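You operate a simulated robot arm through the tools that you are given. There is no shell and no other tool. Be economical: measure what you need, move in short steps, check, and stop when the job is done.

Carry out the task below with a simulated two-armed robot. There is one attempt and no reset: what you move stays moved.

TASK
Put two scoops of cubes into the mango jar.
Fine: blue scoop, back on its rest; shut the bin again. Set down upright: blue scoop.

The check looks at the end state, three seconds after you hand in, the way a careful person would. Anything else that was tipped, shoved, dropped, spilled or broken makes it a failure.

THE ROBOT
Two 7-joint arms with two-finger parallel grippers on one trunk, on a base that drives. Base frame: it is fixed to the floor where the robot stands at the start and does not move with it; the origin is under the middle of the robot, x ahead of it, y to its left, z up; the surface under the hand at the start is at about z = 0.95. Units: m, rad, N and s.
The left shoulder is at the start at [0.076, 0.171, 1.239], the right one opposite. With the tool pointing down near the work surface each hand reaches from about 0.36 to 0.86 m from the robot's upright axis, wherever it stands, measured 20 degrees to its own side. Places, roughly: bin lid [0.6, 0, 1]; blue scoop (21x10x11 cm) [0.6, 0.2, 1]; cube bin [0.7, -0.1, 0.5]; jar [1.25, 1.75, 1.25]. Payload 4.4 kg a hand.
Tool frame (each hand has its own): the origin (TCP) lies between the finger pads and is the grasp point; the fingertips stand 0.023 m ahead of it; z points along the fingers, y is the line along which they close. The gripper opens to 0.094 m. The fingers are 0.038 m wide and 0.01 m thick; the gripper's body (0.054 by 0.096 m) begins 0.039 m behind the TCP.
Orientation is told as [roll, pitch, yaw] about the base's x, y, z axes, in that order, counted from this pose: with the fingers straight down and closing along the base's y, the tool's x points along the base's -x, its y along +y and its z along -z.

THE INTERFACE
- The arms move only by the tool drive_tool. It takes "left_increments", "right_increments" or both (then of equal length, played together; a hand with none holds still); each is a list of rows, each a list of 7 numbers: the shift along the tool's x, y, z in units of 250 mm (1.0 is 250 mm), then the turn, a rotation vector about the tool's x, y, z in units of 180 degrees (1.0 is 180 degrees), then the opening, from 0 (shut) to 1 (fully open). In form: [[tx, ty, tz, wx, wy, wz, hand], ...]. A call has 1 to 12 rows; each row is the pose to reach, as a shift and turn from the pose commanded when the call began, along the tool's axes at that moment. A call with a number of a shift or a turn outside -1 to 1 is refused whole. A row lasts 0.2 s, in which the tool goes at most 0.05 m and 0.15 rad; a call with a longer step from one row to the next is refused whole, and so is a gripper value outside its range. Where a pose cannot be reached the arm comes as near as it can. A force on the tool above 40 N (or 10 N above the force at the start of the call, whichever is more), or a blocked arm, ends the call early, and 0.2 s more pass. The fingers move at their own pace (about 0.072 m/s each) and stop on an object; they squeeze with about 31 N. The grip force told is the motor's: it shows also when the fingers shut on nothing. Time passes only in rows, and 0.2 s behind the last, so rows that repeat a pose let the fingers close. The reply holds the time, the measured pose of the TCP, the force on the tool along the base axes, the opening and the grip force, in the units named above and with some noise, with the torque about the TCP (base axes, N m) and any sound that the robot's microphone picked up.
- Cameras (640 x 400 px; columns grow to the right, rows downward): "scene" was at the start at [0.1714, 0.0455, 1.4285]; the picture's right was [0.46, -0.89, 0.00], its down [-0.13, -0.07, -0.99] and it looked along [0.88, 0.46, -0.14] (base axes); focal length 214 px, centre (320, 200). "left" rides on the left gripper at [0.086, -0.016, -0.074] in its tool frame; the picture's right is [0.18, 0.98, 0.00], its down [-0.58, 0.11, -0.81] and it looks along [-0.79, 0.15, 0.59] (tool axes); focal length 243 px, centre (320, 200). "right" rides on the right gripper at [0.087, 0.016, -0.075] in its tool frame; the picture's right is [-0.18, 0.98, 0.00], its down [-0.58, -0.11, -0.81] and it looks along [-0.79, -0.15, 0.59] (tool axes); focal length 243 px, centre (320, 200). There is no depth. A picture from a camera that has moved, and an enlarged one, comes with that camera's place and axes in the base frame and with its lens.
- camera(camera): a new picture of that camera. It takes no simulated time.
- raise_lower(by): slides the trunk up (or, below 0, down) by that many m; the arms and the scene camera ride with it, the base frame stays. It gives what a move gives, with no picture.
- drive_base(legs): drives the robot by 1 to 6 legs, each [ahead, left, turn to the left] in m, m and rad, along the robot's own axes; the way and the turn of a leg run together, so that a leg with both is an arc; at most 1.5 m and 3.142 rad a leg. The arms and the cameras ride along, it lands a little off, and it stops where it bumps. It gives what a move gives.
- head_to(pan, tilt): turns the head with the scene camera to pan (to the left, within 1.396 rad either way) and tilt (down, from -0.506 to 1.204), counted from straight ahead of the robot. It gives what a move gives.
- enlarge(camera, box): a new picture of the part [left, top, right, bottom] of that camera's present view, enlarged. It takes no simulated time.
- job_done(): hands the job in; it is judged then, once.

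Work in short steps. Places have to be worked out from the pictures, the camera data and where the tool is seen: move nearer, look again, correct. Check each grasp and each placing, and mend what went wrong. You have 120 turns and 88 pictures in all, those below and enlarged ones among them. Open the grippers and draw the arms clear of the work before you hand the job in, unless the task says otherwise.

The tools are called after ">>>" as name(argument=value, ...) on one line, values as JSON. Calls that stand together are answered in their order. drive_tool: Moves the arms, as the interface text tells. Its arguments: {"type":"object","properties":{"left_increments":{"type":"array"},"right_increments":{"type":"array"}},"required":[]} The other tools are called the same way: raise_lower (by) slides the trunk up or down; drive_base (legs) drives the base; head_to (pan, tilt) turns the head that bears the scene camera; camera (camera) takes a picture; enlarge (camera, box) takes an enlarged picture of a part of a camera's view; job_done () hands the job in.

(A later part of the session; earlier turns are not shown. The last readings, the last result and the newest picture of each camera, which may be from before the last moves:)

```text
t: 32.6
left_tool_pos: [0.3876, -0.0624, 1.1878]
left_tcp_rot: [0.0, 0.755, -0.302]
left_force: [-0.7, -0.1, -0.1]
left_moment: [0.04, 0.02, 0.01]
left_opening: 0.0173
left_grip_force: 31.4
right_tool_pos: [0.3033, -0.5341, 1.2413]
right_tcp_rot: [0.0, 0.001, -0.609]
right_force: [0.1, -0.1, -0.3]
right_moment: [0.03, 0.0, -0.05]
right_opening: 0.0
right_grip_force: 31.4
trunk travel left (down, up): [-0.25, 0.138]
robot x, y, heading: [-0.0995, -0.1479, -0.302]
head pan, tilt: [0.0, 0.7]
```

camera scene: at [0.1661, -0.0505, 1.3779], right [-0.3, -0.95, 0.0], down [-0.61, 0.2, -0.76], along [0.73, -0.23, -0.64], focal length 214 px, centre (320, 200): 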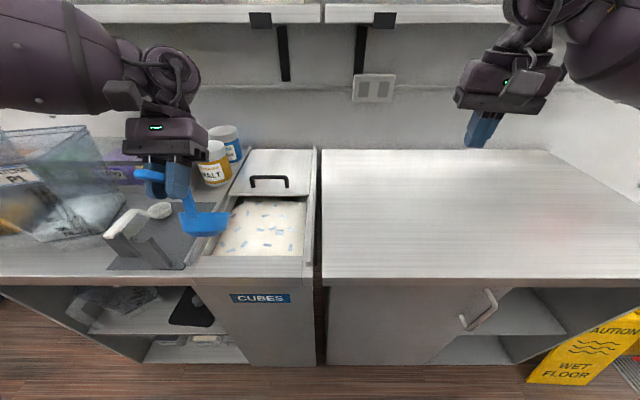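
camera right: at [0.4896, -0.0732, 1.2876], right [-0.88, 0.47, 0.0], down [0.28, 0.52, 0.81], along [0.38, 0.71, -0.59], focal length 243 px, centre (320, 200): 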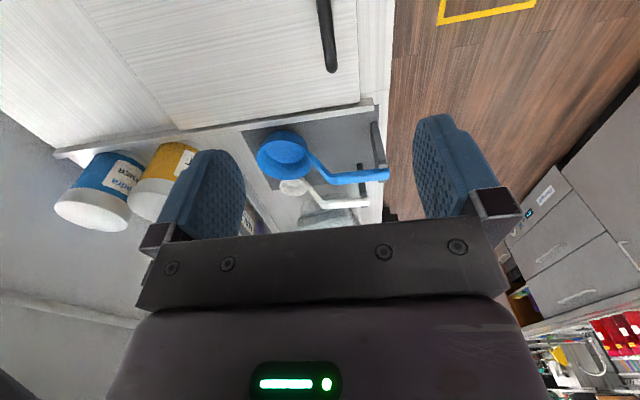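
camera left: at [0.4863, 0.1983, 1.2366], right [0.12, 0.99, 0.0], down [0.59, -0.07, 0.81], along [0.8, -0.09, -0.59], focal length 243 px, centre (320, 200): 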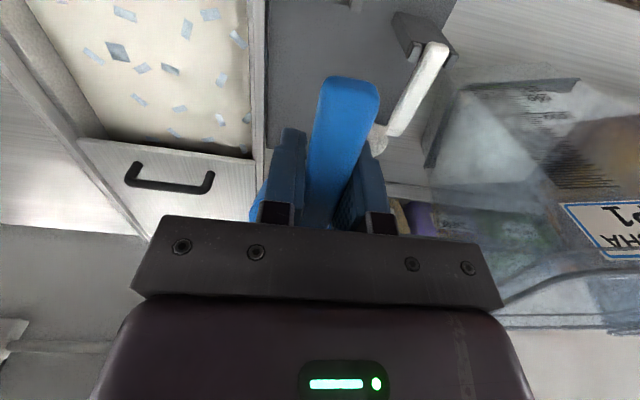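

Now move over the bin: target TCP f=0.50, l=0.163, z=1.10.

>>> drive_tool(left_increments=[[-0.113, 0.086, -0.01, 0, 0, 0, 0], [-0.226, 0.171, -0.02, 0, 0, 0, 0], [-0.338, 0.257, -0.029, 0, 0, 0, 0], [-0.451, 0.342, -0.039, 0, 0, 0, 0], [-0.564, 0.428, -0.048, 0, 0, 0, 0]])

>>> camera(camera="scene")

>>> camera(camera="left")

```text
t: 33.8
left_tool_pos: [0.4819, 0.0395, 1.1273]
left_tcp_rot: [0.0, 0.752, -0.302]
left_force: [0.0, -0.4, 0.4]
left_moment: [0.03, 0.0, -0.01]
left_opening: 0.0175
left_grip_force: 30.7
left hand out of reach, approached as far as the arm can: row 1, 2, 3, 4, 5
right_tool_pos: [0.3021, -0.5328, 1.2415]
right_tcp_rot: [0.001, 0.001, -0.607]
right_force: [0.3, 0.3, 0.6]
right_moment: [-0.02, 0.01, 0.0]
right_opening: 0.0002
right_grip_force: 31.1
trunk travel left (down, up): [-0.25, 0.138]
robot x, y, heading: [-0.0981, -0.1485, -0.301]
head pan, tilt: [0.0, 0.7]
```

```text
55 pictures are left
camera scene: at [0.068, -0.198, 1.3779], right [-0.3, -0.95, 0.0], down [-0.61, 0.19, -0.76], along [0.73, -0.23, -0.64], focal length 214 px, centre (320, 200)
```

scene: 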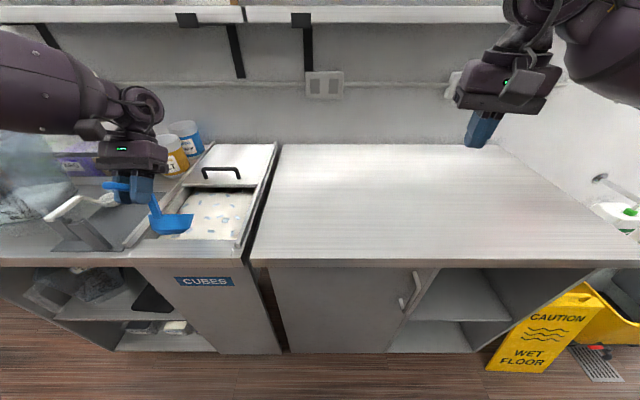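

```text
54 pictures are left
camera left: at [0.465, 0.0293, 1.2388], right [0.16, 0.98, 0.12], down [0.96, -0.18, 0.19], along [0.21, 0.09, -0.97], focal length 243 px, centre (320, 200)
```

left: 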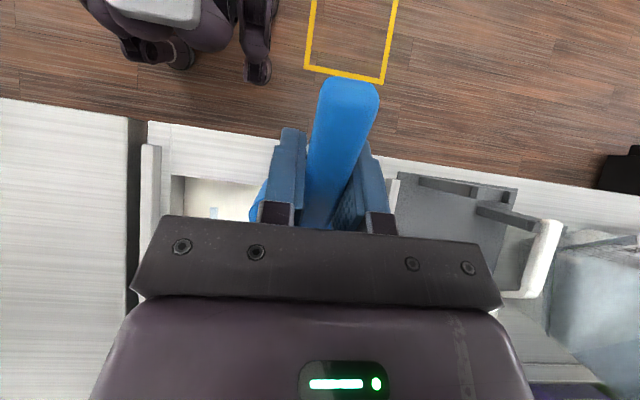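

The wrist bend limits the tilt. Raise the trunk 0.13 m and use a smaller tilt (~0.45 rad).

>>> raise_lower(by=0.13)

>>> drive_tool(left_increments=[[-0.118, -0.012, 0.076, 0, -0.016, 0, 0], [-0.237, -0.024, 0.153, 0, -0.032, 0, 0], [-0.355, -0.036, 0.229, 0, -0.048, 0, 0], [-0.473, -0.048, 0.305, 0, -0.064, 0, 0], [-0.592, -0.06, 0.382, 0, -0.08, 0, 0], [-0.71, -0.072, 0.458, 0, -0.096, 0, 0]])

>>> camera(camera="scene")

```text
t: 35.3
left_tool_pos: [0.4654, 0.0429, 1.3013]
left_tcp_rot: [-0.003, 0.655, -0.302]
left_force: [-0.2, 0.1, -1.0]
left_moment: [0.01, 0.0, 0.01]
left_opening: 0.0176
left_grip_force: 31.1
right_tool_pos: [0.3036, -0.534, 1.3707]
right_tcp_rot: [0.001, 0.002, -0.607]
right_force: [0.2, 0.2, 0.0]
right_moment: [0.05, -0.01, -0.01]
right_opening: 0.0
right_grip_force: 30.8
trunk travel left (down, up): [-0.38, 0.008]
robot x, y, heading: [-0.0997, -0.1445, -0.307]
head pan, tilt: [0.0, 0.7]
```

```text
t: 36.7
left_tool_pos: [0.4604, 0.0654, 1.1742]
left_tcp_rot: [-0.003, 0.349, -0.303]
left_force: [0.3, 0.4, -1.0]
left_moment: [0.02, 0.07, -0.01]
left_opening: 0.0172
left_grip_force: 31.1
left hand out of reach, approached as far as the arm can: row 1, 2, 3, 4, 5, 6
right_tool_pos: [0.3011, -0.5335, 1.3712]
right_tcp_rot: [0.002, -0.002, -0.608]
right_force: [-0.7, -0.4, -0.5]
right_moment: [0.03, -0.04, 0.02]
right_opening: 0.0001
right_grip_force: 31.1
trunk travel left (down, up): [-0.38, 0.008]
robot x, y, heading: [-0.0995, -0.1451, -0.304]
head pan, tilt: [0.0, 0.7]
```

```text
53 pictures are left
camera scene: at [0.0362, -0.1881, 1.5114], right [-0.3, -0.95, 0.0], down [-0.61, 0.2, -0.76], along [0.73, -0.23, -0.64], focal length 214 px, centre (320, 200)
```

scene: 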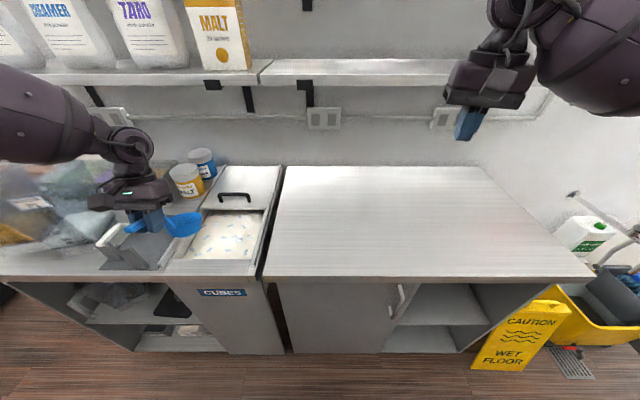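

Raising made it worse; posture evidence says the left arm likes outward yaw relative to the robot. I'll rise a bit, turn the base further right (−0.75) and stand left of here, so the arm comes straight at the bin; trunk back down after.

>>> drive_tool(left_increments=[[0.08, 0, -0.12, 0, -0.03, 0, 0], [0.12, 0, -0.24, 0, -0.06, 0, 0], [0.12, 0, -0.3, 0, -0.11, 0, 0]])

>>> drive_base(legs=[[0, 0, -0.446], [-0.138, 0.233, 0]])

>>> raise_lower(by=-0.13)

>>> camera(camera="left")

```text
refused: row 3 steps farther than a row can; nothing moved
```

```text
t: 40.7
left_tool_pos: [0.5582, 0.0791, 1.1727]
left_tcp_rot: [-0.004, 0.349, -0.733]
left_force: [0.4, 0.5, -0.2]
left_moment: [0.01, 0.06, 0.0]
left_opening: 0.0173
left_grip_force: 30.9
right_tool_pos: [0.1649, -0.399, 1.3712]
right_tcp_rot: [0.002, 0.0, -1.04]
right_force: [-0.3, 0.6, 0.3]
right_moment: [-0.01, 0.03, 0.03]
right_opening: 0.0002
right_grip_force: 31.4
trunk travel left (down, up): [-0.38, 0.008]
robot x, y, heading: [-0.0368, 0.1186, -0.735]
head pan, tilt: [0.0, 0.7]
```

```text
t: 42.3
left_tool_pos: [0.5571, 0.079, 1.0434]
left_tcp_rot: [-0.003, 0.349, -0.731]
left_force: [-0.2, 0.9, 0.2]
left_moment: [0.03, -0.01, 0.0]
left_opening: 0.0176
left_grip_force: 30.8
right_tool_pos: [0.1647, -0.3989, 1.2429]
right_tcp_rot: [0.001, -0.001, -1.04]
right_force: [0.1, -0.3, 0.5]
right_moment: [-0.02, -0.01, 0.01]
right_opening: 0.0001
right_grip_force: 31.0
trunk travel left (down, up): [-0.25, 0.138]
robot x, y, heading: [-0.0403, 0.1168, -0.739]
head pan, tilt: [0.0, 0.7]
```

```text
52 pictures are left
camera left: at [0.5052, 0.106, 1.1434], right [0.53, 0.85, 0.06], down [0.69, -0.47, 0.56], along [0.5, -0.25, -0.83], focal length 243 px, centre (320, 200)
```

left: 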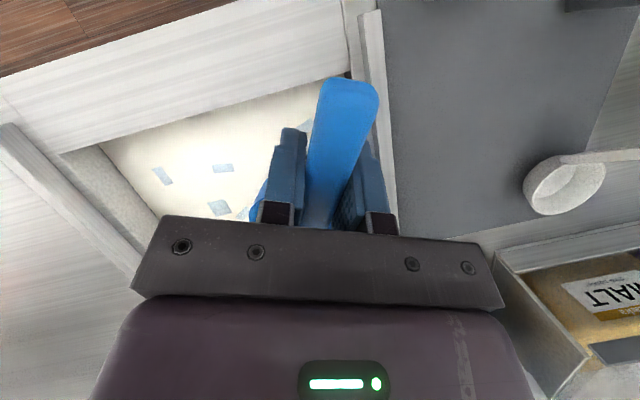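

Now yaw back to −0.302 with tilt 0.6, at f≈0.51, l≈0.163, z=1.10.

>>> drive_tool(left_increments=[[0, -0.02, -0.15, 0, 0, 0, 0], [-0.01, -0.08, -0.26, 0.0155, 0.02, -0.0305, 0], [-0.02, -0.15, -0.26, 0.031, 0.0395, -0.061, 0], [-0.035, -0.22, -0.26, 0.0465, 0.059, -0.0915, 0], [-0.049, -0.282, -0.26, 0.062, 0.079, -0.122, 0]])

>>> head_to(pan=0.45, tilt=0.75)

>>> camera(camera="scene")

```text
t: 43.5
left_tool_pos: [0.5379, 0.0032, 1.0999]
left_tcp_rot: [0.003, 0.605, -0.3]
left_force: [-0.7, -0.4, -0.9]
left_moment: [0.01, 0.01, 0.01]
left_opening: 0.0171
left_grip_force: 30.6
right_tool_pos: [0.1664, -0.4, 1.2405]
right_tcp_rot: [0.001, 0.002, -1.037]
right_force: [0.2, -0.7, -0.3]
right_moment: [-0.03, 0.01, 0.0]
right_opening: 0.0001
right_grip_force: 31.2
trunk travel left (down, up): [-0.25, 0.138]
robot x, y, heading: [-0.0381, 0.1175, -0.739]
head pan, tilt: [0.0, 0.7]
```

```text
t: 44.4
left_tool_pos: [0.5369, 0.0039, 1.1008]
left_tcp_rot: [-0.001, 0.603, -0.301]
left_force: [0.1, -0.1, 0.1]
left_moment: [0.01, 0.0, 0.04]
left_opening: 0.0176
left_grip_force: 31.0
right_tool_pos: [0.1664, -0.4, 1.2411]
right_tcp_rot: [0.004, 0.002, -1.04]
right_force: [0.4, -0.2, 0.0]
right_moment: [-0.04, -0.02, 0.02]
right_opening: 0.0
right_grip_force: 30.9
trunk travel left (down, up): [-0.25, 0.138]
robot x, y, heading: [-0.0366, 0.1184, -0.743]
head pan, tilt: [0.45, 0.75]
```

```text
51 pictures are left
camera scene: at [0.108, 0.0365, 1.3737], right [-0.29, -0.96, 0.0], down [-0.65, 0.19, -0.73], along [0.7, -0.21, -0.68], focal length 214 px, centre (320, 200)
```

scene: 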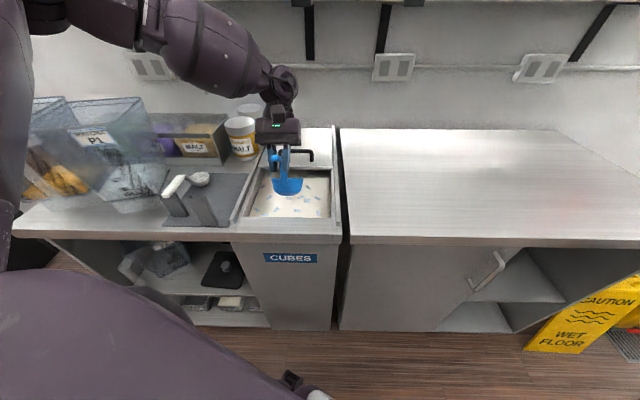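

This stance works. Zoom to check bowl position in the opening.

>>> enlarge(camera="scene", box=[220, 110, 360, 240])

```text
3.08 times, centred on (290, 175) of scene
camera zoom: at [0.108, 0.0365, 1.3737], right [-0.29, -0.96, 0.0], down [-0.65, 0.19, -0.73], along [0.7, -0.21, -0.68], focal length 660 px, centre (412, 277)
```

zoom: 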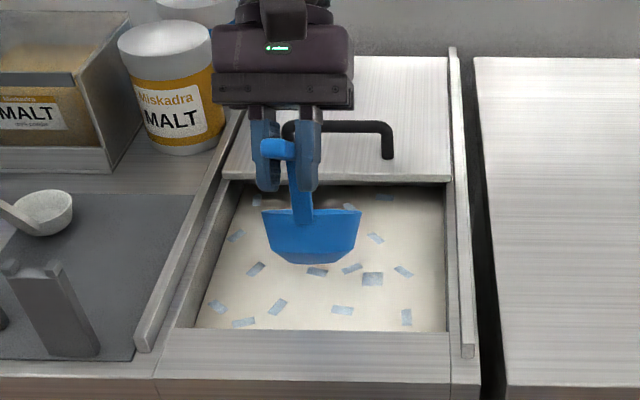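

Opening is clear; bowl is slightly left, so shift right 3 cm and run one dip–sweep–level–lift path.

>>> drive_tool(left_increments=[[-0.079, -0.1, 0.115, 0, 0, 0, 0], [-0.175, -0.12, 0.219, 0, 0, 0, 0], [-0.253, -0.12, 0.311, 0, 0, 0, 0], [-0.325, -0.12, 0.31, 0, -0.026, 0, 0], [-0.386, -0.12, 0.293, 0, -0.058, 0, 0], [-0.384, -0.12, 0.304, 0, -0.0996, 0, 0], [-0.344, -0.12, 0.331, 0, -0.141, 0, 0], [-0.285, -0.12, 0.329, 0, -0.182, 0, 0], [-0.224, -0.12, 0.283, 0, -0.208, 0, 0], [-0.127, -0.12, 0.156, 0, -0.208, 0, 0], [-0.023, -0.12, 0.033, 0, -0.208, 0, 0], [0.068, -0.12, -0.099, 0, -0.208, 0, 0]])

>>> enlarge(camera="scene", box=[220, 110, 360, 240])

```text
t: 47.0
left_tool_pos: [0.5267, -0.0257, 1.1328]
left_tcp_rot: [0.001, -0.051, -0.302]
left_force: [-0.9, 0.2, -0.9]
left_moment: [0.0, 0.03, 0.03]
left_opening: 0.0175
left_grip_force: 30.9
left hand out of reach, approached as far as the arm can: row 1, 2, 3, 4, 5, 6, 7, 8, 9
right_tool_pos: [0.1654, -0.3996, 1.2408]
right_tcp_rot: [0.002, -0.001, -1.038]
right_force: [-0.2, -0.1, -0.3]
right_moment: [-0.02, -0.02, 0.0]
right_opening: 0.0
right_grip_force: 31.3
trunk travel left (down, up): [-0.25, 0.138]
robot x, y, heading: [-0.0394, 0.1226, -0.739]
head pan, tilt: [0.45, 0.75]
```

```text
3.08 times, centred on (290, 175) of scene
camera zoom: at [0.1071, 0.0369, 1.3739], right [-0.28, -0.96, 0.0], down [-0.65, 0.19, -0.73], along [0.7, -0.21, -0.68], focal length 660 px, centre (412, 277)
```

zoom: 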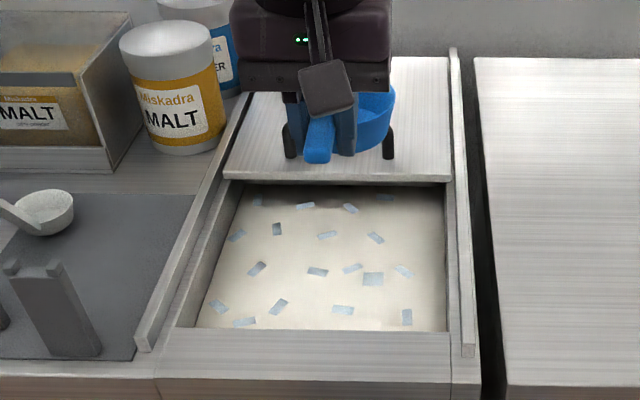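

The arm couldn't follow (nothing scooped). Test with the trunk lower: raise the hand 0.18 m first, then lower the trunk 0.18 m.

>>> drive_tool(left_increments=[[0, 0.02, -0.18, 0, 0, 0, 0], [0, 0.04, -0.36, 0, 0, 0, 0], [0, 0.06, -0.54, 0, 0, 0, 0], [0, 0.06, -0.72, 0, 0, 0, 0]])

>>> raise_lower(by=-0.18)

>>> drive_tool(left_increments=[[0, 0, 0.05, 0, 0.04, 0, 0], [0, 0, 0.1, 0, 0.08, 0, 0], [0, 0, 0.15, 0, 0.12, 0, 0], [0, 0, 0.2, 0, 0.16, 0, 0], [0, 0, 0.2, 0, 0.2, 0, 0]])

```text
t: 48.0
left_tool_pos: [0.5207, -0.0081, 1.3114]
left_tcp_rot: [0.0, -0.049, -0.305]
left_force: [0.5, 0.6, 0.0]
left_moment: [0.01, 0.05, -0.02]
left_opening: 0.0174
left_grip_force: 30.7
right_tool_pos: [0.1651, -0.4001, 1.2421]
right_tcp_rot: [0.002, 0.001, -1.038]
right_force: [-0.4, -0.5, -0.9]
right_moment: [0.03, -0.01, 0.0]
right_opening: 0.0001
right_grip_force: 31.0
trunk travel left (down, up): [-0.25, 0.138]
robot x, y, heading: [-0.0403, 0.1153, -0.738]
head pan, tilt: [0.45, 0.75]
```

```text
t: 50.0
left_tool_pos: [0.5108, -0.0076, 1.1401]
left_tcp_rot: [0.009, -0.071, -0.305]
left_force: [0.9, 0.1, -0.2]
left_moment: [-0.01, 0.05, -0.01]
left_opening: 0.0173
left_grip_force: 30.5
right_tool_pos: [0.1557, -0.3996, 1.0653]
right_tcp_rot: [0.012, -0.007, -1.038]
right_force: [-0.3, -0.6, -0.2]
right_moment: [0.0, -0.01, 0.01]
right_opening: 0.0
right_grip_force: 31.1
trunk travel left (down, up): [-0.07, 0.318]
robot x, y, heading: [-0.0357, 0.1191, -0.736]
head pan, tilt: [0.45, 0.75]
```

```text
t: 51.2
left_tool_pos: [0.5169, -0.013, 1.0841]
left_tcp_rot: [0.015, 0.567, -0.297]
left_force: [0.2, 0.1, -0.4]
left_moment: [0.05, 0.03, 0.03]
left_opening: 0.0175
left_grip_force: 30.9
right_tool_pos: [0.1577, -0.4039, 1.0599]
right_tcp_rot: [0.011, 0.0, -1.038]
right_force: [0.4, -0.6, -0.1]
right_moment: [0.01, 0.0, 0.01]
right_opening: 0.0
right_grip_force: 31.2
trunk travel left (down, up): [-0.07, 0.318]
robot x, y, heading: [-0.0381, 0.1183, -0.74]
head pan, tilt: [0.45, 0.75]
```

Lower trunk fixes the reach (tilt 0.57 reached). Run the scoop path from here.

>>> drive_tool(left_increments=[[-0.115, 0, 0.069, 0, 0, 0, 0], [-0.203, 0, 0.155, 0, 0, 0, 0], [-0.263, 0, 0.235, 0, 0, 0, 0], [-0.332, 0, 0.239, 0, -0.021, 0, 0], [-0.39, 0, 0.226, 0, -0.053, 0, 0], [-0.386, 0, 0.233, 0, -0.0945, 0, 0], [-0.343, 0, 0.256, 0, -0.136, 0, 0], [-0.285, 0, 0.254, 0, -0.177, 0, 0], [-0.218, 0, 0.193, 0, -0.196, 0, 0], [-0.125, 0, 0.063, 0, -0.196, 0, 0], [-0.029, 0, -0.066, 0, -0.196, 0, 0], [0.057, 0, -0.2, 0, -0.196, 0, 0]])

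>>> enlarge(camera="scene", box=[210, 70, 370, 240])

```text
t: 53.8
left_tool_pos: [0.543, -0.0188, 1.1224]
left_tcp_rot: [0.007, -0.023, -0.304]
left_force: [-1.2, -0.3, -1.8]
left_moment: [0.07, 0.09, 0.0]
left_opening: 0.0178
left_grip_force: 31.3
right_tool_pos: [0.1675, -0.4027, 1.0558]
right_tcp_rot: [-0.002, 0.012, -1.037]
right_force: [0.0, -0.6, 0.1]
right_moment: [0.01, -0.04, -0.01]
right_opening: 0.0001
right_grip_force: 30.9
trunk travel left (down, up): [-0.07, 0.318]
robot x, y, heading: [-0.0392, 0.1192, -0.737]
head pan, tilt: [0.45, 0.75]
```

```text
2.35 times, centred on (290, 155) of scene
camera zoom: at [0.2332, -0.0789, 1.1599], right [-0.29, -0.96, 0.0], down [-0.65, 0.2, -0.73], along [0.7, -0.21, -0.68], focal length 505 px, centre (391, 306)
```

zoom: 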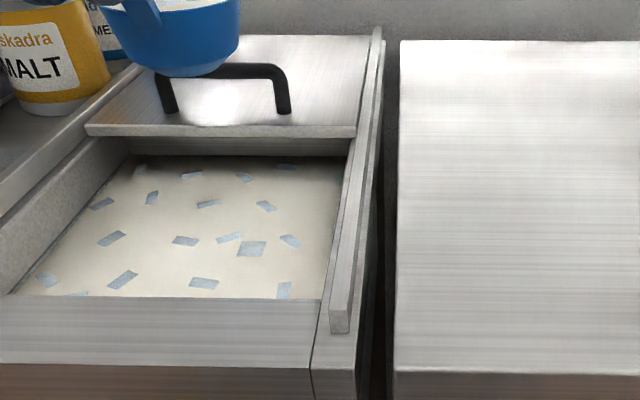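

Reached throughout; wrist feels ~1.5 N more. Look at the bowl.

>>> head_to(pan=0.45, tilt=0.3)

>>> enlarge(camera="scene", box=[200, 110, 360, 270])

```text
t: 54.7
left_tool_pos: [0.5405, -0.0156, 1.1298]
left_tcp_rot: [0.002, -0.037, -0.302]
left_force: [-0.3, -0.1, -2.1]
left_moment: [0.03, 0.15, -0.02]
left_opening: 0.0177
left_grip_force: 30.9
right_tool_pos: [0.1655, -0.3995, 1.0607]
right_tcp_rot: [0.003, 0.001, -1.039]
right_force: [-0.5, 0.0, -1.1]
right_moment: [-0.01, 0.01, -0.01]
right_opening: 0.0
right_grip_force: 31.8
trunk travel left (down, up): [-0.07, 0.318]
robot x, y, heading: [-0.041, 0.1186, -0.74]
head pan, tilt: [0.45, 0.3]
```

```text
2.50 times, centred on (280, 190) of scene
camera zoom: at [0.2419, -0.0792, 1.2038], right [-0.28, -0.96, 0.0], down [-0.28, 0.08, -0.95], along [0.92, -0.27, -0.3], focal length 536 px, centre (420, 225)
```

zoom: 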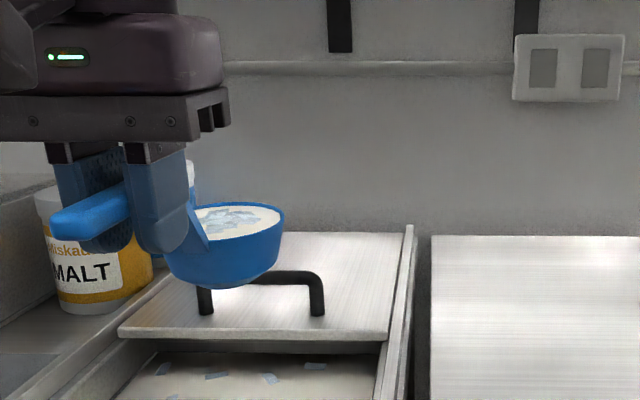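

A full scoop. Back straight off the counter, then check level before the drive to the jar.

>>> drive_base(legs=[[-0.271, -0.127, 0]])

>>> raise_lower(by=0.2)

>>> drive_base(legs=[[-0.34, 0.724, 0], [-0.34, 0.724, 0]])

>>> camera(camera="scene")

```text
t: 56.7
left_tool_pos: [0.257, 0.0708, 1.1296]
left_tcp_rot: [0.002, -0.036, -0.305]
left_force: [-1.1, 0.1, -1.0]
left_moment: [0.03, 0.11, 0.0]
left_opening: 0.0176
left_grip_force: 31.3
right_tool_pos: [-0.1181, -0.3123, 1.0613]
right_tcp_rot: [0.002, 0.002, -1.038]
right_force: [-0.3, 0.6, 0.6]
right_moment: [0.0, -0.03, -0.01]
right_opening: 0.0001
right_grip_force: 30.7
trunk travel left (down, up): [-0.07, 0.318]
robot x, y, heading: [-0.321, 0.212, -0.74]
head pan, tilt: [0.45, 0.3]
```

```text
t: 58.9
left_tool_pos: [0.2584, 0.0702, 1.3276]
left_tcp_rot: [0.0, -0.034, -0.306]
left_force: [0.3, 0.4, -1.8]
left_moment: [0.05, 0.14, -0.01]
left_opening: 0.0176
left_grip_force: 30.6
right_tool_pos: [-0.1184, -0.3126, 1.2595]
right_tcp_rot: [0.002, 0.003, -1.04]
right_force: [-0.3, 0.4, 0.3]
right_moment: [0.04, 0.0, -0.01]
right_opening: 0.0
right_grip_force: 31.1
trunk travel left (down, up): [-0.27, 0.118]
robot x, y, heading: [-0.3215, 0.2095, -0.744]
head pan, tilt: [0.45, 0.3]
```

```text
t: 72.1
left_tool_pos: [0.7248, 1.6158, 1.3287]
left_tcp_rot: [0.001, -0.037, -0.295]
left_force: [-0.8, 0.8, -1.9]
left_moment: [0.04, 0.14, 0.01]
left_opening: 0.0176
left_grip_force: 31.1
right_tool_pos: [0.3538, 1.2284, 1.2626]
right_tcp_rot: [0.001, 0.001, -1.03]
right_force: [-0.8, 0.1, 0.5]
right_moment: [-0.02, -0.02, 0.01]
right_opening: 0.0
right_grip_force: 30.8
trunk travel left (down, up): [-0.27, 0.118]
robot x, y, heading: [0.1472, 1.7444, -0.73]
head pan, tilt: [0.45, 0.3]
```

```text
46 pictures are left
camera scene: at [0.2936, 1.669, 1.4351], right [-0.28, -0.96, 0.0], down [-0.28, 0.08, -0.96], along [0.92, -0.26, -0.3], focal length 214 px, centre (320, 200)
```

scene: 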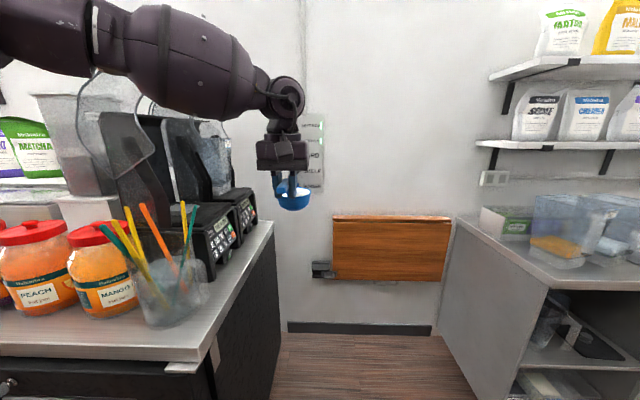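

The blender counter runs out from the wall with the blenders facing the bin side. Zoom on the blenders and their labels.

>>> head_to(pan=0.85, tilt=0.2)

>>> camera(camera="scene")

```text
t: 73.0
left_tool_pos: [0.7244, 1.6148, 1.3294]
left_tcp_rot: [0.0, -0.038, -0.295]
left_force: [0.5, -0.3, -1.3]
left_moment: [0.05, 0.14, 0.01]
left_opening: 0.0176
left_grip_force: 31.1
right_tool_pos: [0.354, 1.2278, 1.2626]
right_tcp_rot: [0.002, 0.002, -1.029]
right_force: [-0.5, -0.4, 0.3]
right_moment: [-0.02, 0.0, -0.01]
right_opening: 0.0002
right_grip_force: 31.2
trunk travel left (down, up): [-0.27, 0.118]
robot x, y, heading: [0.144, 1.7458, -0.729]
head pan, tilt: [0.85, 0.201]
```

```text
45 pictures are left
camera scene: at [0.2963, 1.7057, 1.4444], right [0.12, -0.99, 0.0], down [-0.2, -0.02, -0.98], along [0.97, 0.12, -0.2], focal length 214 px, centre (320, 200)
```

scene: 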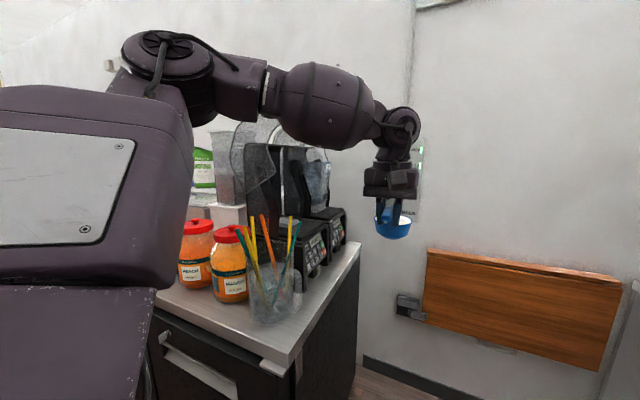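

By two views the jar is near (1.37, 1.85) (f≈0.76, l≈2.17), facing the gap. I'll move into the gap in two legs, keeping the scoop clear of counter and wall, and look from the front.

>>> drive_base(legs=[[0.496, -0.17, 0], [0, 0, 0.5]])

>>> head_to(pan=0.9, tilt=0.1)

>>> camera(camera="scene")

```text
t: 77.4
left_tool_pos: [0.9656, 1.4496, 1.3285]
left_tcp_rot: [0.001, -0.037, 0.197]
left_force: [0.3, -0.2, -2.0]
left_moment: [-0.04, 0.12, -0.03]
left_opening: 0.0176
left_grip_force: 30.6
right_tool_pos: [0.8217, 0.9315, 1.2606]
right_tcp_rot: [0.001, 0.002, -0.538]
right_force: [0.3, 0.0, 0.3]
right_moment: [0.01, 0.0, -0.01]
right_opening: 0.0001
right_grip_force: 30.8
trunk travel left (down, up): [-0.27, 0.118]
robot x, y, heading: [0.3943, 1.2881, -0.234]
head pan, tilt: [0.85, 0.201]
```

```text
t: 78.1
left_tool_pos: [0.9656, 1.449, 1.3287]
left_tcp_rot: [0.002, -0.037, 0.197]
left_force: [0.5, 0.4, -3.0]
left_moment: [-0.02, 0.14, 0.02]
left_opening: 0.0177
left_grip_force: 31.0
right_tool_pos: [0.8217, 0.9317, 1.2609]
right_tcp_rot: [0.0, 0.001, -0.539]
right_force: [0.4, -0.2, -0.1]
right_moment: [0.03, -0.01, -0.02]
right_opening: 0.0002
right_grip_force: 31.2
trunk travel left (down, up): [-0.27, 0.118]
robot x, y, heading: [0.3967, 1.2893, -0.238]
head pan, tilt: [0.901, 0.099]
```

```text
44 pictures are left
camera scene: at [0.5429, 1.3292, 1.4538], right [0.61, -0.79, 0.0], down [-0.08, -0.06, -0.99], along [0.78, 0.61, -0.1], focal length 214 px, centre (320, 200)
```

scene: 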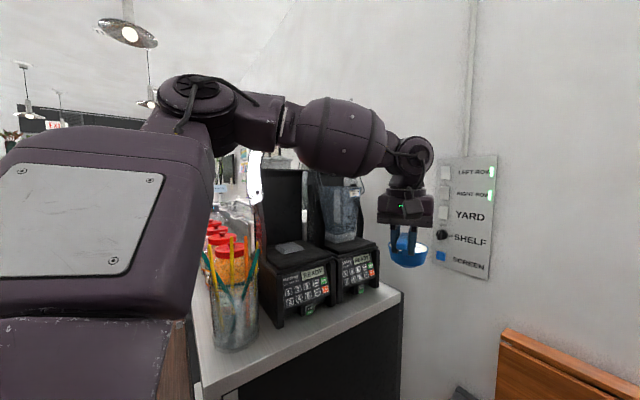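

Zoom on the jar and blender.

>>> enlarge(camera="scene", box=[250, 150, 400, 320])

```text
2.35 times, centred on (325, 235) of scene
camera zoom: at [0.5429, 1.3292, 1.4538], right [0.61, -0.79, 0.0], down [-0.08, -0.06, -0.99], along [0.78, 0.61, -0.1], focal length 505 px, centre (308, 118)
```

zoom: 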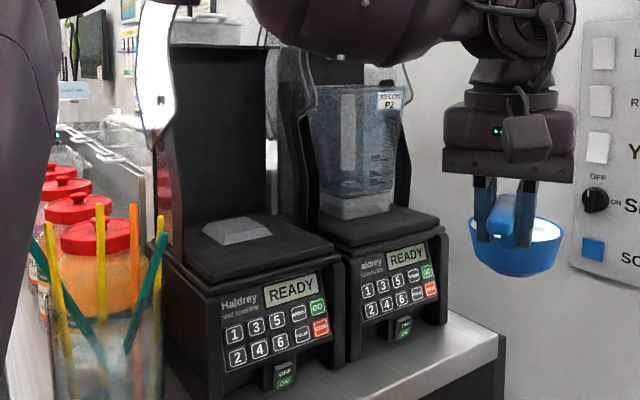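

Read the label closely.

>>> enlarge(camera="scene", box=[320, 165, 370, 205])

>>> enlarge(camera="scene", box=[200, 200, 270, 300])

```text
10.00 times, centred on (345, 185) of scene
camera zoom: at [0.5429, 1.3292, 1.4538], right [0.61, -0.79, 0.0], down [-0.08, -0.06, -0.99], along [0.78, 0.61, -0.1], focal length 2145 px, centre (70, 350)
```

zoom: 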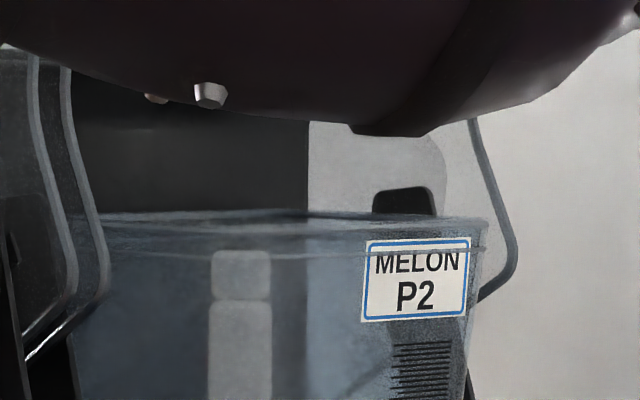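

```text
4.00 times, centred on (235, 250) of scene
camera zoom: at [0.5429, 1.3292, 1.4538], right [0.61, -0.79, 0.0], down [-0.08, -0.06, -0.99], along [0.78, 0.61, -0.1], focal length 858 px, centre (660, 0)
```

zoom: 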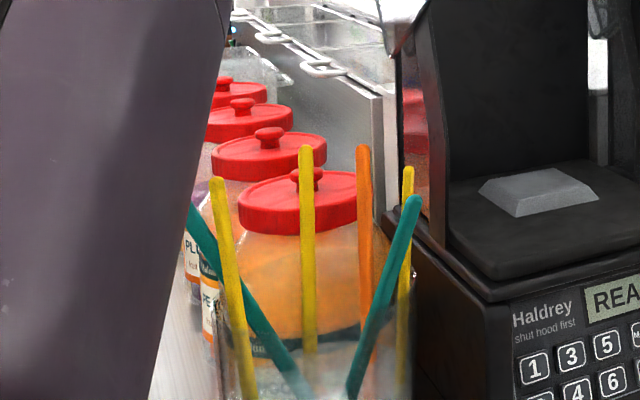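

The blender's jar says MELON P2, not mango. I need to find the mango jar: look at the other pitchers on the bin counter and further left.

>>> head_to(pan=-0.8, tilt=0.35)

>>> camera(camera="scene")

>>> head_to(pan=1.39, tilt=0.15)

>>> camera(camera="scene")

```text
t: 79.8
left_tool_pos: [0.9664, 1.4487, 1.3289]
left_tcp_rot: [0.002, -0.036, 0.198]
left_force: [0.2, -0.8, -1.8]
left_moment: [-0.03, 0.08, 0.0]
left_opening: 0.0176
left_grip_force: 30.5
right_tool_pos: [0.822, 0.9321, 1.2624]
right_tcp_rot: [0.002, 0.0, -0.536]
right_force: [-0.1, 0.2, -0.1]
right_moment: [0.02, -0.01, 0.03]
right_opening: 0.0
right_grip_force: 31.0
trunk travel left (down, up): [-0.27, 0.118]
robot x, y, heading: [0.3962, 1.2883, -0.238]
head pan, tilt: [-0.799, 0.351]
```

```text
40 pictures are left
camera scene: at [0.5177, 1.1926, 1.4304], right [-0.86, -0.51, 0.0], down [-0.17, 0.3, -0.94], along [0.48, -0.81, -0.34], focal length 214 px, centre (320, 200)
```

scene: 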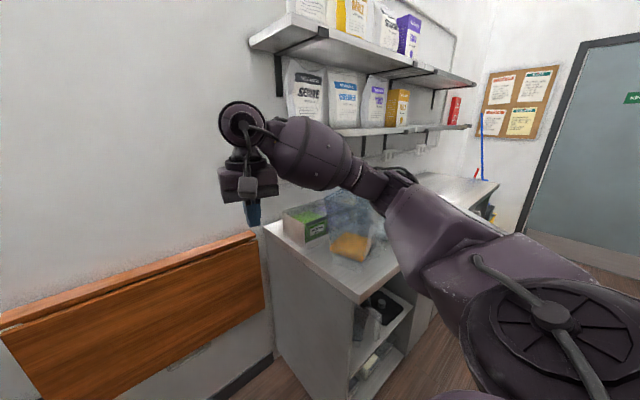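

```text
t: 81.9
left_tool_pos: [0.9652, 1.4487, 1.3298]
left_tcp_rot: [0.003, -0.035, 0.196]
left_force: [0.0, 0.0, -1.9]
left_moment: [0.0, 0.1, 0.0]
left_opening: 0.0174
left_grip_force: 30.9
right_tool_pos: [0.8212, 0.9318, 1.2621]
right_tcp_rot: [0.001, 0.003, -0.537]
right_force: [0.2, 0.1, 0.0]
right_moment: [-0.02, 0.02, 0.01]
right_opening: 0.0001
right_grip_force: 30.4
trunk travel left (down, up): [-0.27, 0.118]
robot x, y, heading: [0.3965, 1.2911, -0.237]
head pan, tilt: [1.389, 0.15]
```

```text
39 pictures are left
camera scene: at [0.5082, 1.3573, 1.4491], right [0.91, -0.41, 0.0], down [-0.06, -0.14, -0.99], along [0.4, 0.9, -0.15], focal length 214 px, centre (320, 200)
```

scene: 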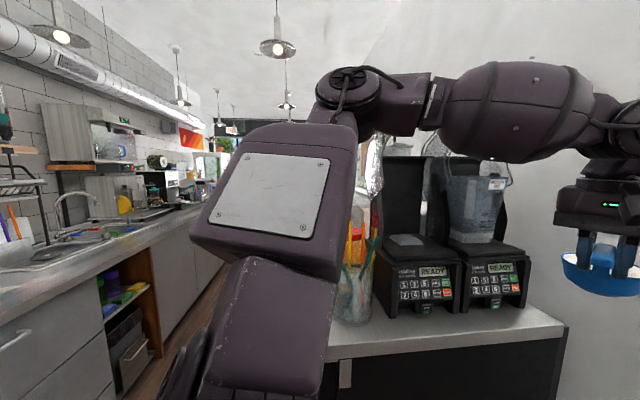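

Pitchers labelled "P#" are the jars; P6 with orange contents stands on the bin counter. I back out the way I came and read the other labels.

>>> drive_base(legs=[[0, 0, -0.5], [-0.496, 0.17, 0]])

>>> head_to(pan=0.45, tilt=0.3)

>>> enlarge(camera="scene", box=[470, 180, 640, 290])

>>> enlarge(camera="scene", box=[0, 80, 260, 340])

```text
t: 86.4
left_tool_pos: [0.7191, 1.6114, 1.3296]
left_tcp_rot: [0.002, -0.036, -0.314]
left_force: [-0.3, -0.6, -2.3]
left_moment: [0.04, 0.12, 0.03]
left_opening: 0.0175
left_grip_force: 30.8
right_tool_pos: [0.3383, 1.2306, 1.2612]
right_tcp_rot: [0.001, 0.001, -1.05]
right_force: [-0.2, -0.3, 0.5]
right_moment: [0.0, -0.02, -0.01]
right_opening: 0.0
right_grip_force: 31.2
trunk travel left (down, up): [-0.27, 0.118]
robot x, y, heading: [0.1413, 1.7501, -0.749]
head pan, tilt: [1.389, 0.15]
```

```text
t: 87.6
left_tool_pos: [0.7177, 1.6107, 1.3291]
left_tcp_rot: [0.001, -0.036, -0.314]
left_force: [-0.4, -0.5, -1.8]
left_moment: [0.02, 0.12, -0.04]
left_opening: 0.0175
left_grip_force: 31.2
right_tool_pos: [0.3396, 1.231, 1.2604]
right_tcp_rot: [0.003, 0.002, -1.05]
right_force: [0.5, -0.5, 0.5]
right_moment: [0.01, -0.02, 0.04]
right_opening: 0.0001
right_grip_force: 31.0
trunk travel left (down, up): [-0.27, 0.118]
robot x, y, heading: [0.1409, 1.7516, -0.753]
head pan, tilt: [0.45, 0.3]
```

```text
3.64 times, centred on (555, 235) of scene
camera zoom: at [0.288, 1.6727, 1.4351], right [-0.29, -0.96, 0.0], down [-0.28, 0.09, -0.96], along [0.91, -0.28, -0.3], focal length 780 px, centre (-534, 73)
```

zoom: 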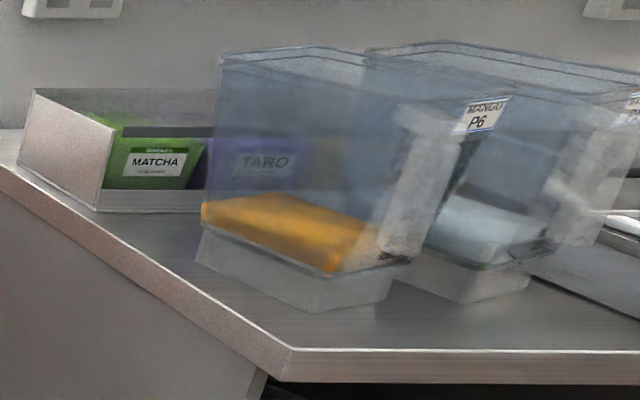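

```text
1.54 times, centred on (130, 210) of scene
camera zoom: at [0.288, 1.6727, 1.4351], right [-0.29, -0.96, 0.0], down [-0.28, 0.09, -0.96], along [0.91, -0.28, -0.3], focal length 330 px, centre (612, 185)
```

zoom: 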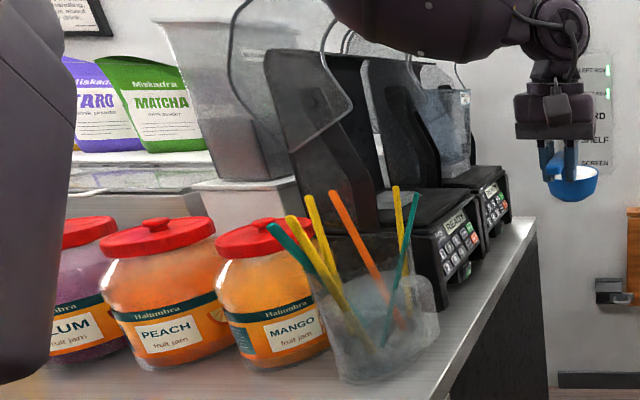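

The pitcher "MANGO P6", with orange contents, stands on the bin counter — that's the mango jar (label at ≈(0.673,0.537,1.175)). Drive back to stand in front of it with some standoff.

>>> drive_base(legs=[[0.502, -0.921, 0]])

>>> head_to(pan=0.75, tilt=0.55)

>>> camera(camera="scene")

>>> camera(camera="left")

```text
t: 95.9
left_tool_pos: [0.4641, 0.6033, 1.3301]
left_tcp_rot: [0.002, -0.037, -0.314]
left_force: [-0.1, 0.0, -2.2]
left_moment: [0.02, 0.14, -0.04]
left_opening: 0.0178
left_grip_force: 31.5
right_tool_pos: [0.0851, 0.224, 1.261]
right_tcp_rot: [0.001, 0.001, -1.05]
right_force: [0.3, -0.4, -0.6]
right_moment: [0.01, 0.01, 0.01]
right_opening: 0.0001
right_grip_force: 30.6
trunk travel left (down, up): [-0.27, 0.118]
robot x, y, heading: [-0.1144, 0.7453, -0.752]
head pan, tilt: [0.45, 0.3]
```

```text
t: 96.7
left_tool_pos: [0.4637, 0.6044, 1.3292]
left_tcp_rot: [0.002, -0.036, -0.313]
left_force: [-0.6, 0.5, -1.8]
left_moment: [0.03, 0.14, -0.02]
left_opening: 0.0178
left_grip_force: 31.1
right_tool_pos: [0.0868, 0.2234, 1.2618]
right_tcp_rot: [0.002, 0.001, -1.049]
right_force: [0.0, -0.1, 0.4]
right_moment: [0.01, 0.04, -0.01]
right_opening: 0.0
right_grip_force: 31.0
trunk travel left (down, up): [-0.27, 0.118]
robot x, y, heading: [-0.1145, 0.7437, -0.752]
head pan, tilt: [0.75, 0.55]
```

```text
36 pictures are left
camera scene: at [0.0339, 0.6934, 1.4122], right [0.0, -1.0, 0.0], down [-0.52, 0.0, -0.85], along [0.85, 0.0, -0.52], focal length 214 px, centre (320, 200)
```

scene: 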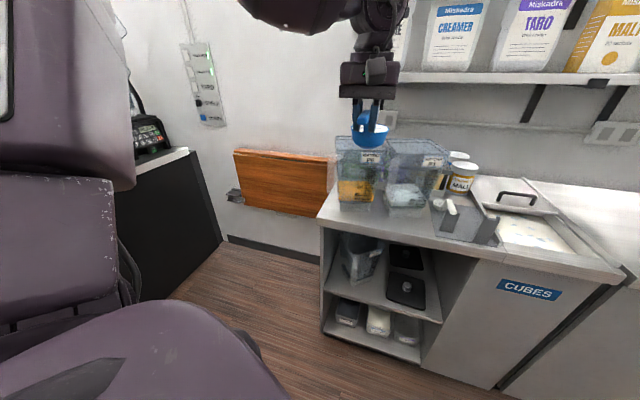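

```text
35 pictures are left
camera left: at [0.374, 0.6176, 1.3996], right [0.13, 0.99, -0.01], down [0.56, -0.07, 0.83], along [0.82, -0.11, -0.56], focal length 243 px, centre (320, 200)
```

left: 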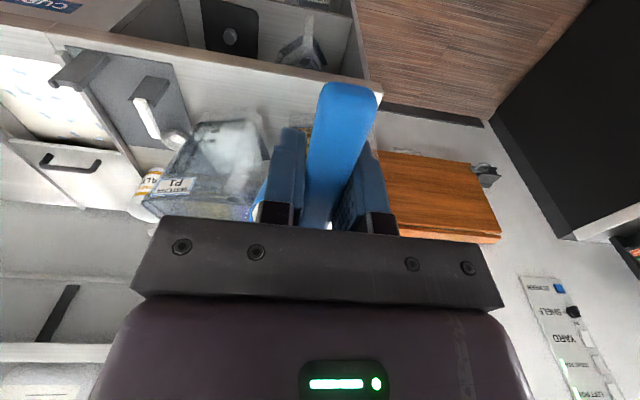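

Zoom on the mango jar from here.

>>> enlarge(camera="scene", box=[310, 100, 470, 230])

```text
3.08 times, centred on (390, 165) of scene
camera zoom: at [0.0339, 0.6934, 1.4122], right [0.0, -1.0, 0.0], down [-0.52, 0.0, -0.85], along [0.85, 0.0, -0.52], focal length 660 px, centre (105, 308)
```

zoom: 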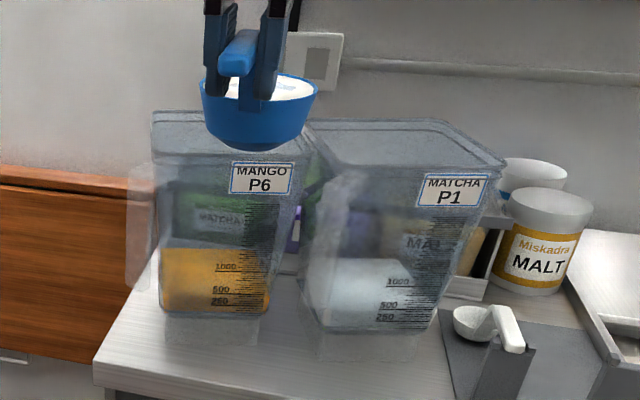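

P6's rim: about 0.145 m square, centre ≈(0.745, 0.567), top z≈1.20. Raise 3 cm and drive the level scoop over it.

>>> raise_lower(by=0.03)

>>> drive_base(legs=[[0.132, 0.123, 0]])

>>> camera(camera="scene")

>>> enlarge(camera="scene", box=[300, 90, 460, 250])

```text
t: 97.5
left_tool_pos: [0.4649, 0.6033, 1.3582]
left_tcp_rot: [0.002, -0.035, -0.314]
left_force: [0.1, 0.0, -1.1]
left_moment: [0.04, 0.09, 0.0]
left_opening: 0.0176
left_grip_force: 30.6
right_tool_pos: [0.0848, 0.2229, 1.2905]
right_tcp_rot: [-0.001, 0.004, -1.051]
right_force: [-0.4, 0.7, -0.7]
right_moment: [0.04, 0.02, 0.0]
right_opening: 0.0
right_grip_force: 31.0
trunk travel left (down, up): [-0.3, 0.088]
robot x, y, heading: [-0.1133, 0.7418, -0.751]
head pan, tilt: [0.75, 0.55]
```

```text
t: 99.2
left_tool_pos: [0.6444, 0.6066, 1.36]
left_tcp_rot: [0.002, -0.036, -0.316]
left_force: [-0.6, 0.5, -1.9]
left_moment: [0.03, 0.13, -0.02]
left_opening: 0.0176
left_grip_force: 31.0
right_tool_pos: [0.2637, 0.2256, 1.2899]
right_tcp_rot: [0.003, 0.002, -1.049]
right_force: [-0.1, 0.0, 0.3]
right_moment: [-0.03, 0.02, -0.04]
right_opening: 0.0
right_grip_force: 31.1
trunk travel left (down, up): [-0.3, 0.088]
robot x, y, heading: [0.0696, 0.7469, -0.755]
head pan, tilt: [0.75, 0.55]
```

```text
33 pictures are left
camera scene: at [0.2041, 0.7045, 1.4436], right [0.0, -1.0, 0.0], down [-0.52, 0.0, -0.85], along [0.85, 0.0, -0.52], focal length 214 px, centre (320, 200)
```

scene: 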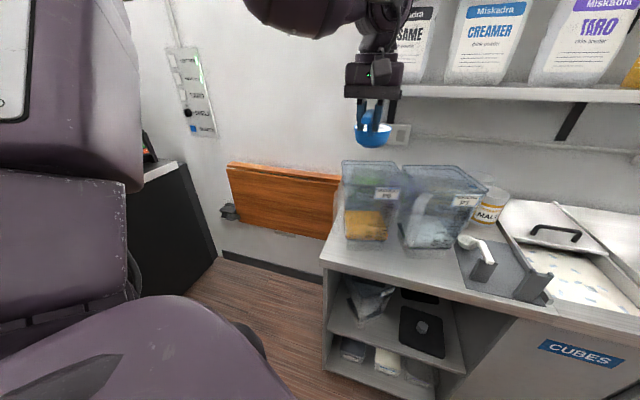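

```text
2.50 times, centred on (380, 170) of scene
camera zoom: at [0.2041, 0.7045, 1.4436], right [0.0, -1.0, 0.0], down [-0.52, 0.0, -0.85], along [0.85, 0.0, -0.52], focal length 536 px, centre (170, 275)
```

zoom: 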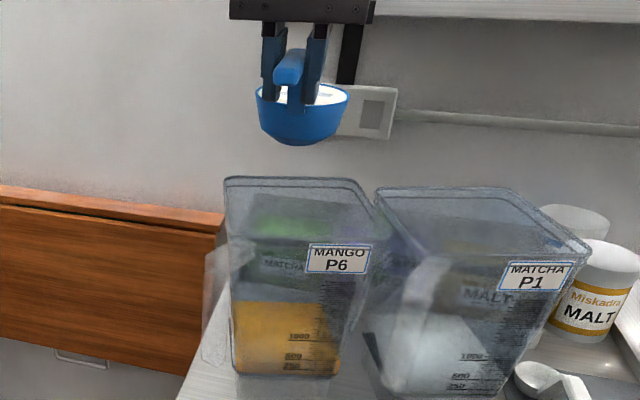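

Bowl centre is above the jar centre (both ≈(0.744,0.568)). Roll the scoop about its handle axis, wrist going to the left, keeping the lip over the centre.

>>> drive_tool(left_increments=[[0, 0, 0, 0.0444, 0, 0, 0], [0, 0, 0, 0.0889, 0, 0, 0], [0, 0, 0, 0.1333, 0, 0, 0], [0, 0.008, 0, 0.1778, 0, 0, 0], [0, 0.024, 0, 0.2222, 0, 0, 0], [0, 0.044, 0, 0.2667, 0, 0, 0], [0, 0.064, 0, 0.3111, 0, 0, 0], [0, 0.084, 0, 0.3556, 0, 0, 0], [0, 0.112, 0.02, 0.4, 0, 0, 0], [0, 0.14, 0.048, 0.4444, 0, 0, 0], [0, 0.168, 0.08, 0.4889, 0, 0, 0]])

>>> enlarge(camera="scene", box=[280, 70, 460, 250])

```text
t: 101.6
left_tool_pos: [0.6292, 0.6673, 1.4261]
left_tcp_rot: [-1.491, -0.013, -0.302]
left_force: [0.3, 0.2, 1.1]
left_moment: [0.01, 0.03, 0.01]
left_opening: 0.0175
left_grip_force: 31.0
left hand out of reach, approached as far as the arm can: row 10, 11
right_tool_pos: [0.263, 0.2255, 1.2919]
right_tcp_rot: [0.002, 0.002, -1.049]
right_force: [-0.5, 0.1, 0.3]
right_moment: [0.02, 0.0, 0.01]
right_opening: 0.0
right_grip_force: 31.2
trunk travel left (down, up): [-0.3, 0.088]
robot x, y, heading: [0.0648, 0.7453, -0.748]
head pan, tilt: [0.75, 0.55]
```

```text
2.22 times, centred on (370, 160) of scene
camera zoom: at [0.2036, 0.7051, 1.4437], right [0.0, -1.0, 0.0], down [-0.52, 0.0, -0.85], along [0.85, 0.0, -0.52], focal length 477 px, centre (209, 289)
```

zoom: 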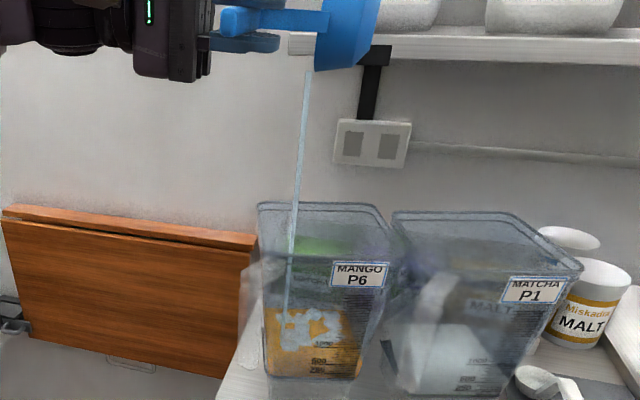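

Cubes stream into P6. Roll a bit more in place to empty the bowl.

>>> drive_tool(left_increments=[[0, 0, 0, 0, 0, 0, 0], [0, 0, 0, 0.03, 0, 0, 0], [0, 0, 0, 0.06, 0, 0, 0], [0, 0, 0, 0.09, 0, 0, 0], [0, 0, 0, 0.12, 0, 0, 0], [0, 0, 0, 0.15, 0, 0, 0], [0, 0, 0, 0.15, 0, 0, 0]])

>>> enlarge(camera="scene", box=[280, 50, 460, 250])

```text
t: 103.2
left_tool_pos: [0.6298, 0.6686, 1.4281]
left_tcp_rot: [-1.96, -0.014, -0.307]
left_force: [-0.5, 0.0, 0.0]
left_moment: [0.07, 0.01, 0.03]
left_opening: 0.0173
left_grip_force: 30.9
left hand out of reach, approached as far as the arm can: row 2
right_tool_pos: [0.264, 0.2283, 1.2918]
right_tcp_rot: [0.001, 0.0, -1.05]
right_force: [-0.2, -0.1, 0.2]
right_moment: [-0.02, -0.04, -0.04]
right_opening: 0.0002
right_grip_force: 31.2
trunk travel left (down, up): [-0.3, 0.088]
robot x, y, heading: [0.0669, 0.7477, -0.755]
head pan, tilt: [0.75, 0.55]
```

```text
2.00 times, centred on (370, 150) of scene
camera zoom: at [0.2033, 0.7058, 1.4438], right [0.0, -1.0, 0.0], down [-0.52, 0.0, -0.85], along [0.85, 0.0, -0.52], focal length 429 px, centre (220, 300)
```

zoom: 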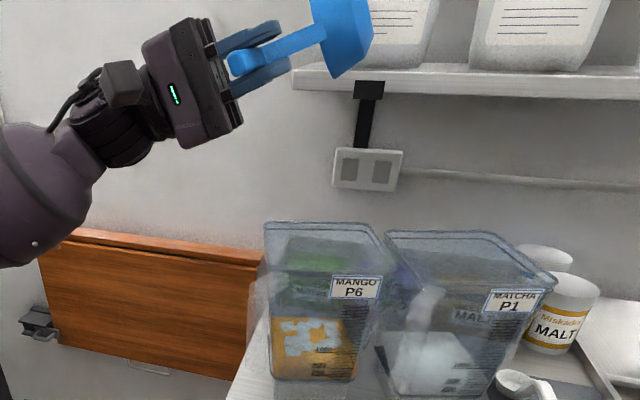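

Poured cleanly, bowl empty. Roll back to level.

>>> drive_tool(left_increments=[[0, 0, 0, -0.047, 0, 0, 0], [0, 0, 0, -0.094, 0, 0, 0], [0, 0, 0, -0.141, 0, 0, 0], [0, 0, 0, -0.188, 0, 0, 0], [0, 0, 0, -0.235, 0, 0, 0], [0, 0, 0, -0.282, 0, 0, 0], [0, 0, 0, -0.329, 0, 0, 0], [0, 0, 0, -0.376, 0, 0, 0], [0, 0, 0, -0.423, 0, 0, 0], [0, 0, 0, -0.47, 0, 0, 0], [0, 0, 0, -0.517, 0, 0, 0], [0, 0, 0, -0.564, 0, 0, 0]])

>>> drive_tool(left_increments=[[0, 0, 0, -0.03, 0, 0, 0], [0, 0, 0, -0.06, 0, 0, 0]])

```text
t: 105.8
left_tool_pos: [0.6291, 0.6677, 1.4276]
left_tcp_rot: [-0.188, -0.014, -0.302]
left_force: [-0.7, -0.2, -1.2]
left_moment: [0.07, 0.06, -0.02]
left_opening: 0.0174
left_grip_force: 30.5
right_tool_pos: [0.2627, 0.2261, 1.2912]
right_tcp_rot: [0.003, 0.002, -1.05]
right_force: [-0.2, -0.3, -0.6]
right_moment: [0.04, -0.01, 0.02]
right_opening: 0.0
right_grip_force: 31.3
trunk travel left (down, up): [-0.3, 0.088]
robot x, y, heading: [0.0681, 0.7488, -0.75]
head pan, tilt: [0.75, 0.55]
```

```text
t: 106.4
left_tool_pos: [0.6294, 0.6694, 1.4285]
left_tcp_rot: [0.001, -0.014, -0.306]
left_force: [0.1, 0.5, -0.2]
left_moment: [0.01, 0.04, -0.01]
left_opening: 0.0173
left_grip_force: 31.0
right_tool_pos: [0.2626, 0.2258, 1.2906]
right_tcp_rot: [0.001, 0.003, -1.051]
right_force: [0.0, 0.4, 0.0]
right_moment: [0.01, 0.02, -0.01]
right_opening: 0.0
right_grip_force: 31.0
trunk travel left (down, up): [-0.3, 0.088]
robot x, y, heading: [0.066, 0.7486, -0.75]
head pan, tilt: [0.75, 0.55]
```

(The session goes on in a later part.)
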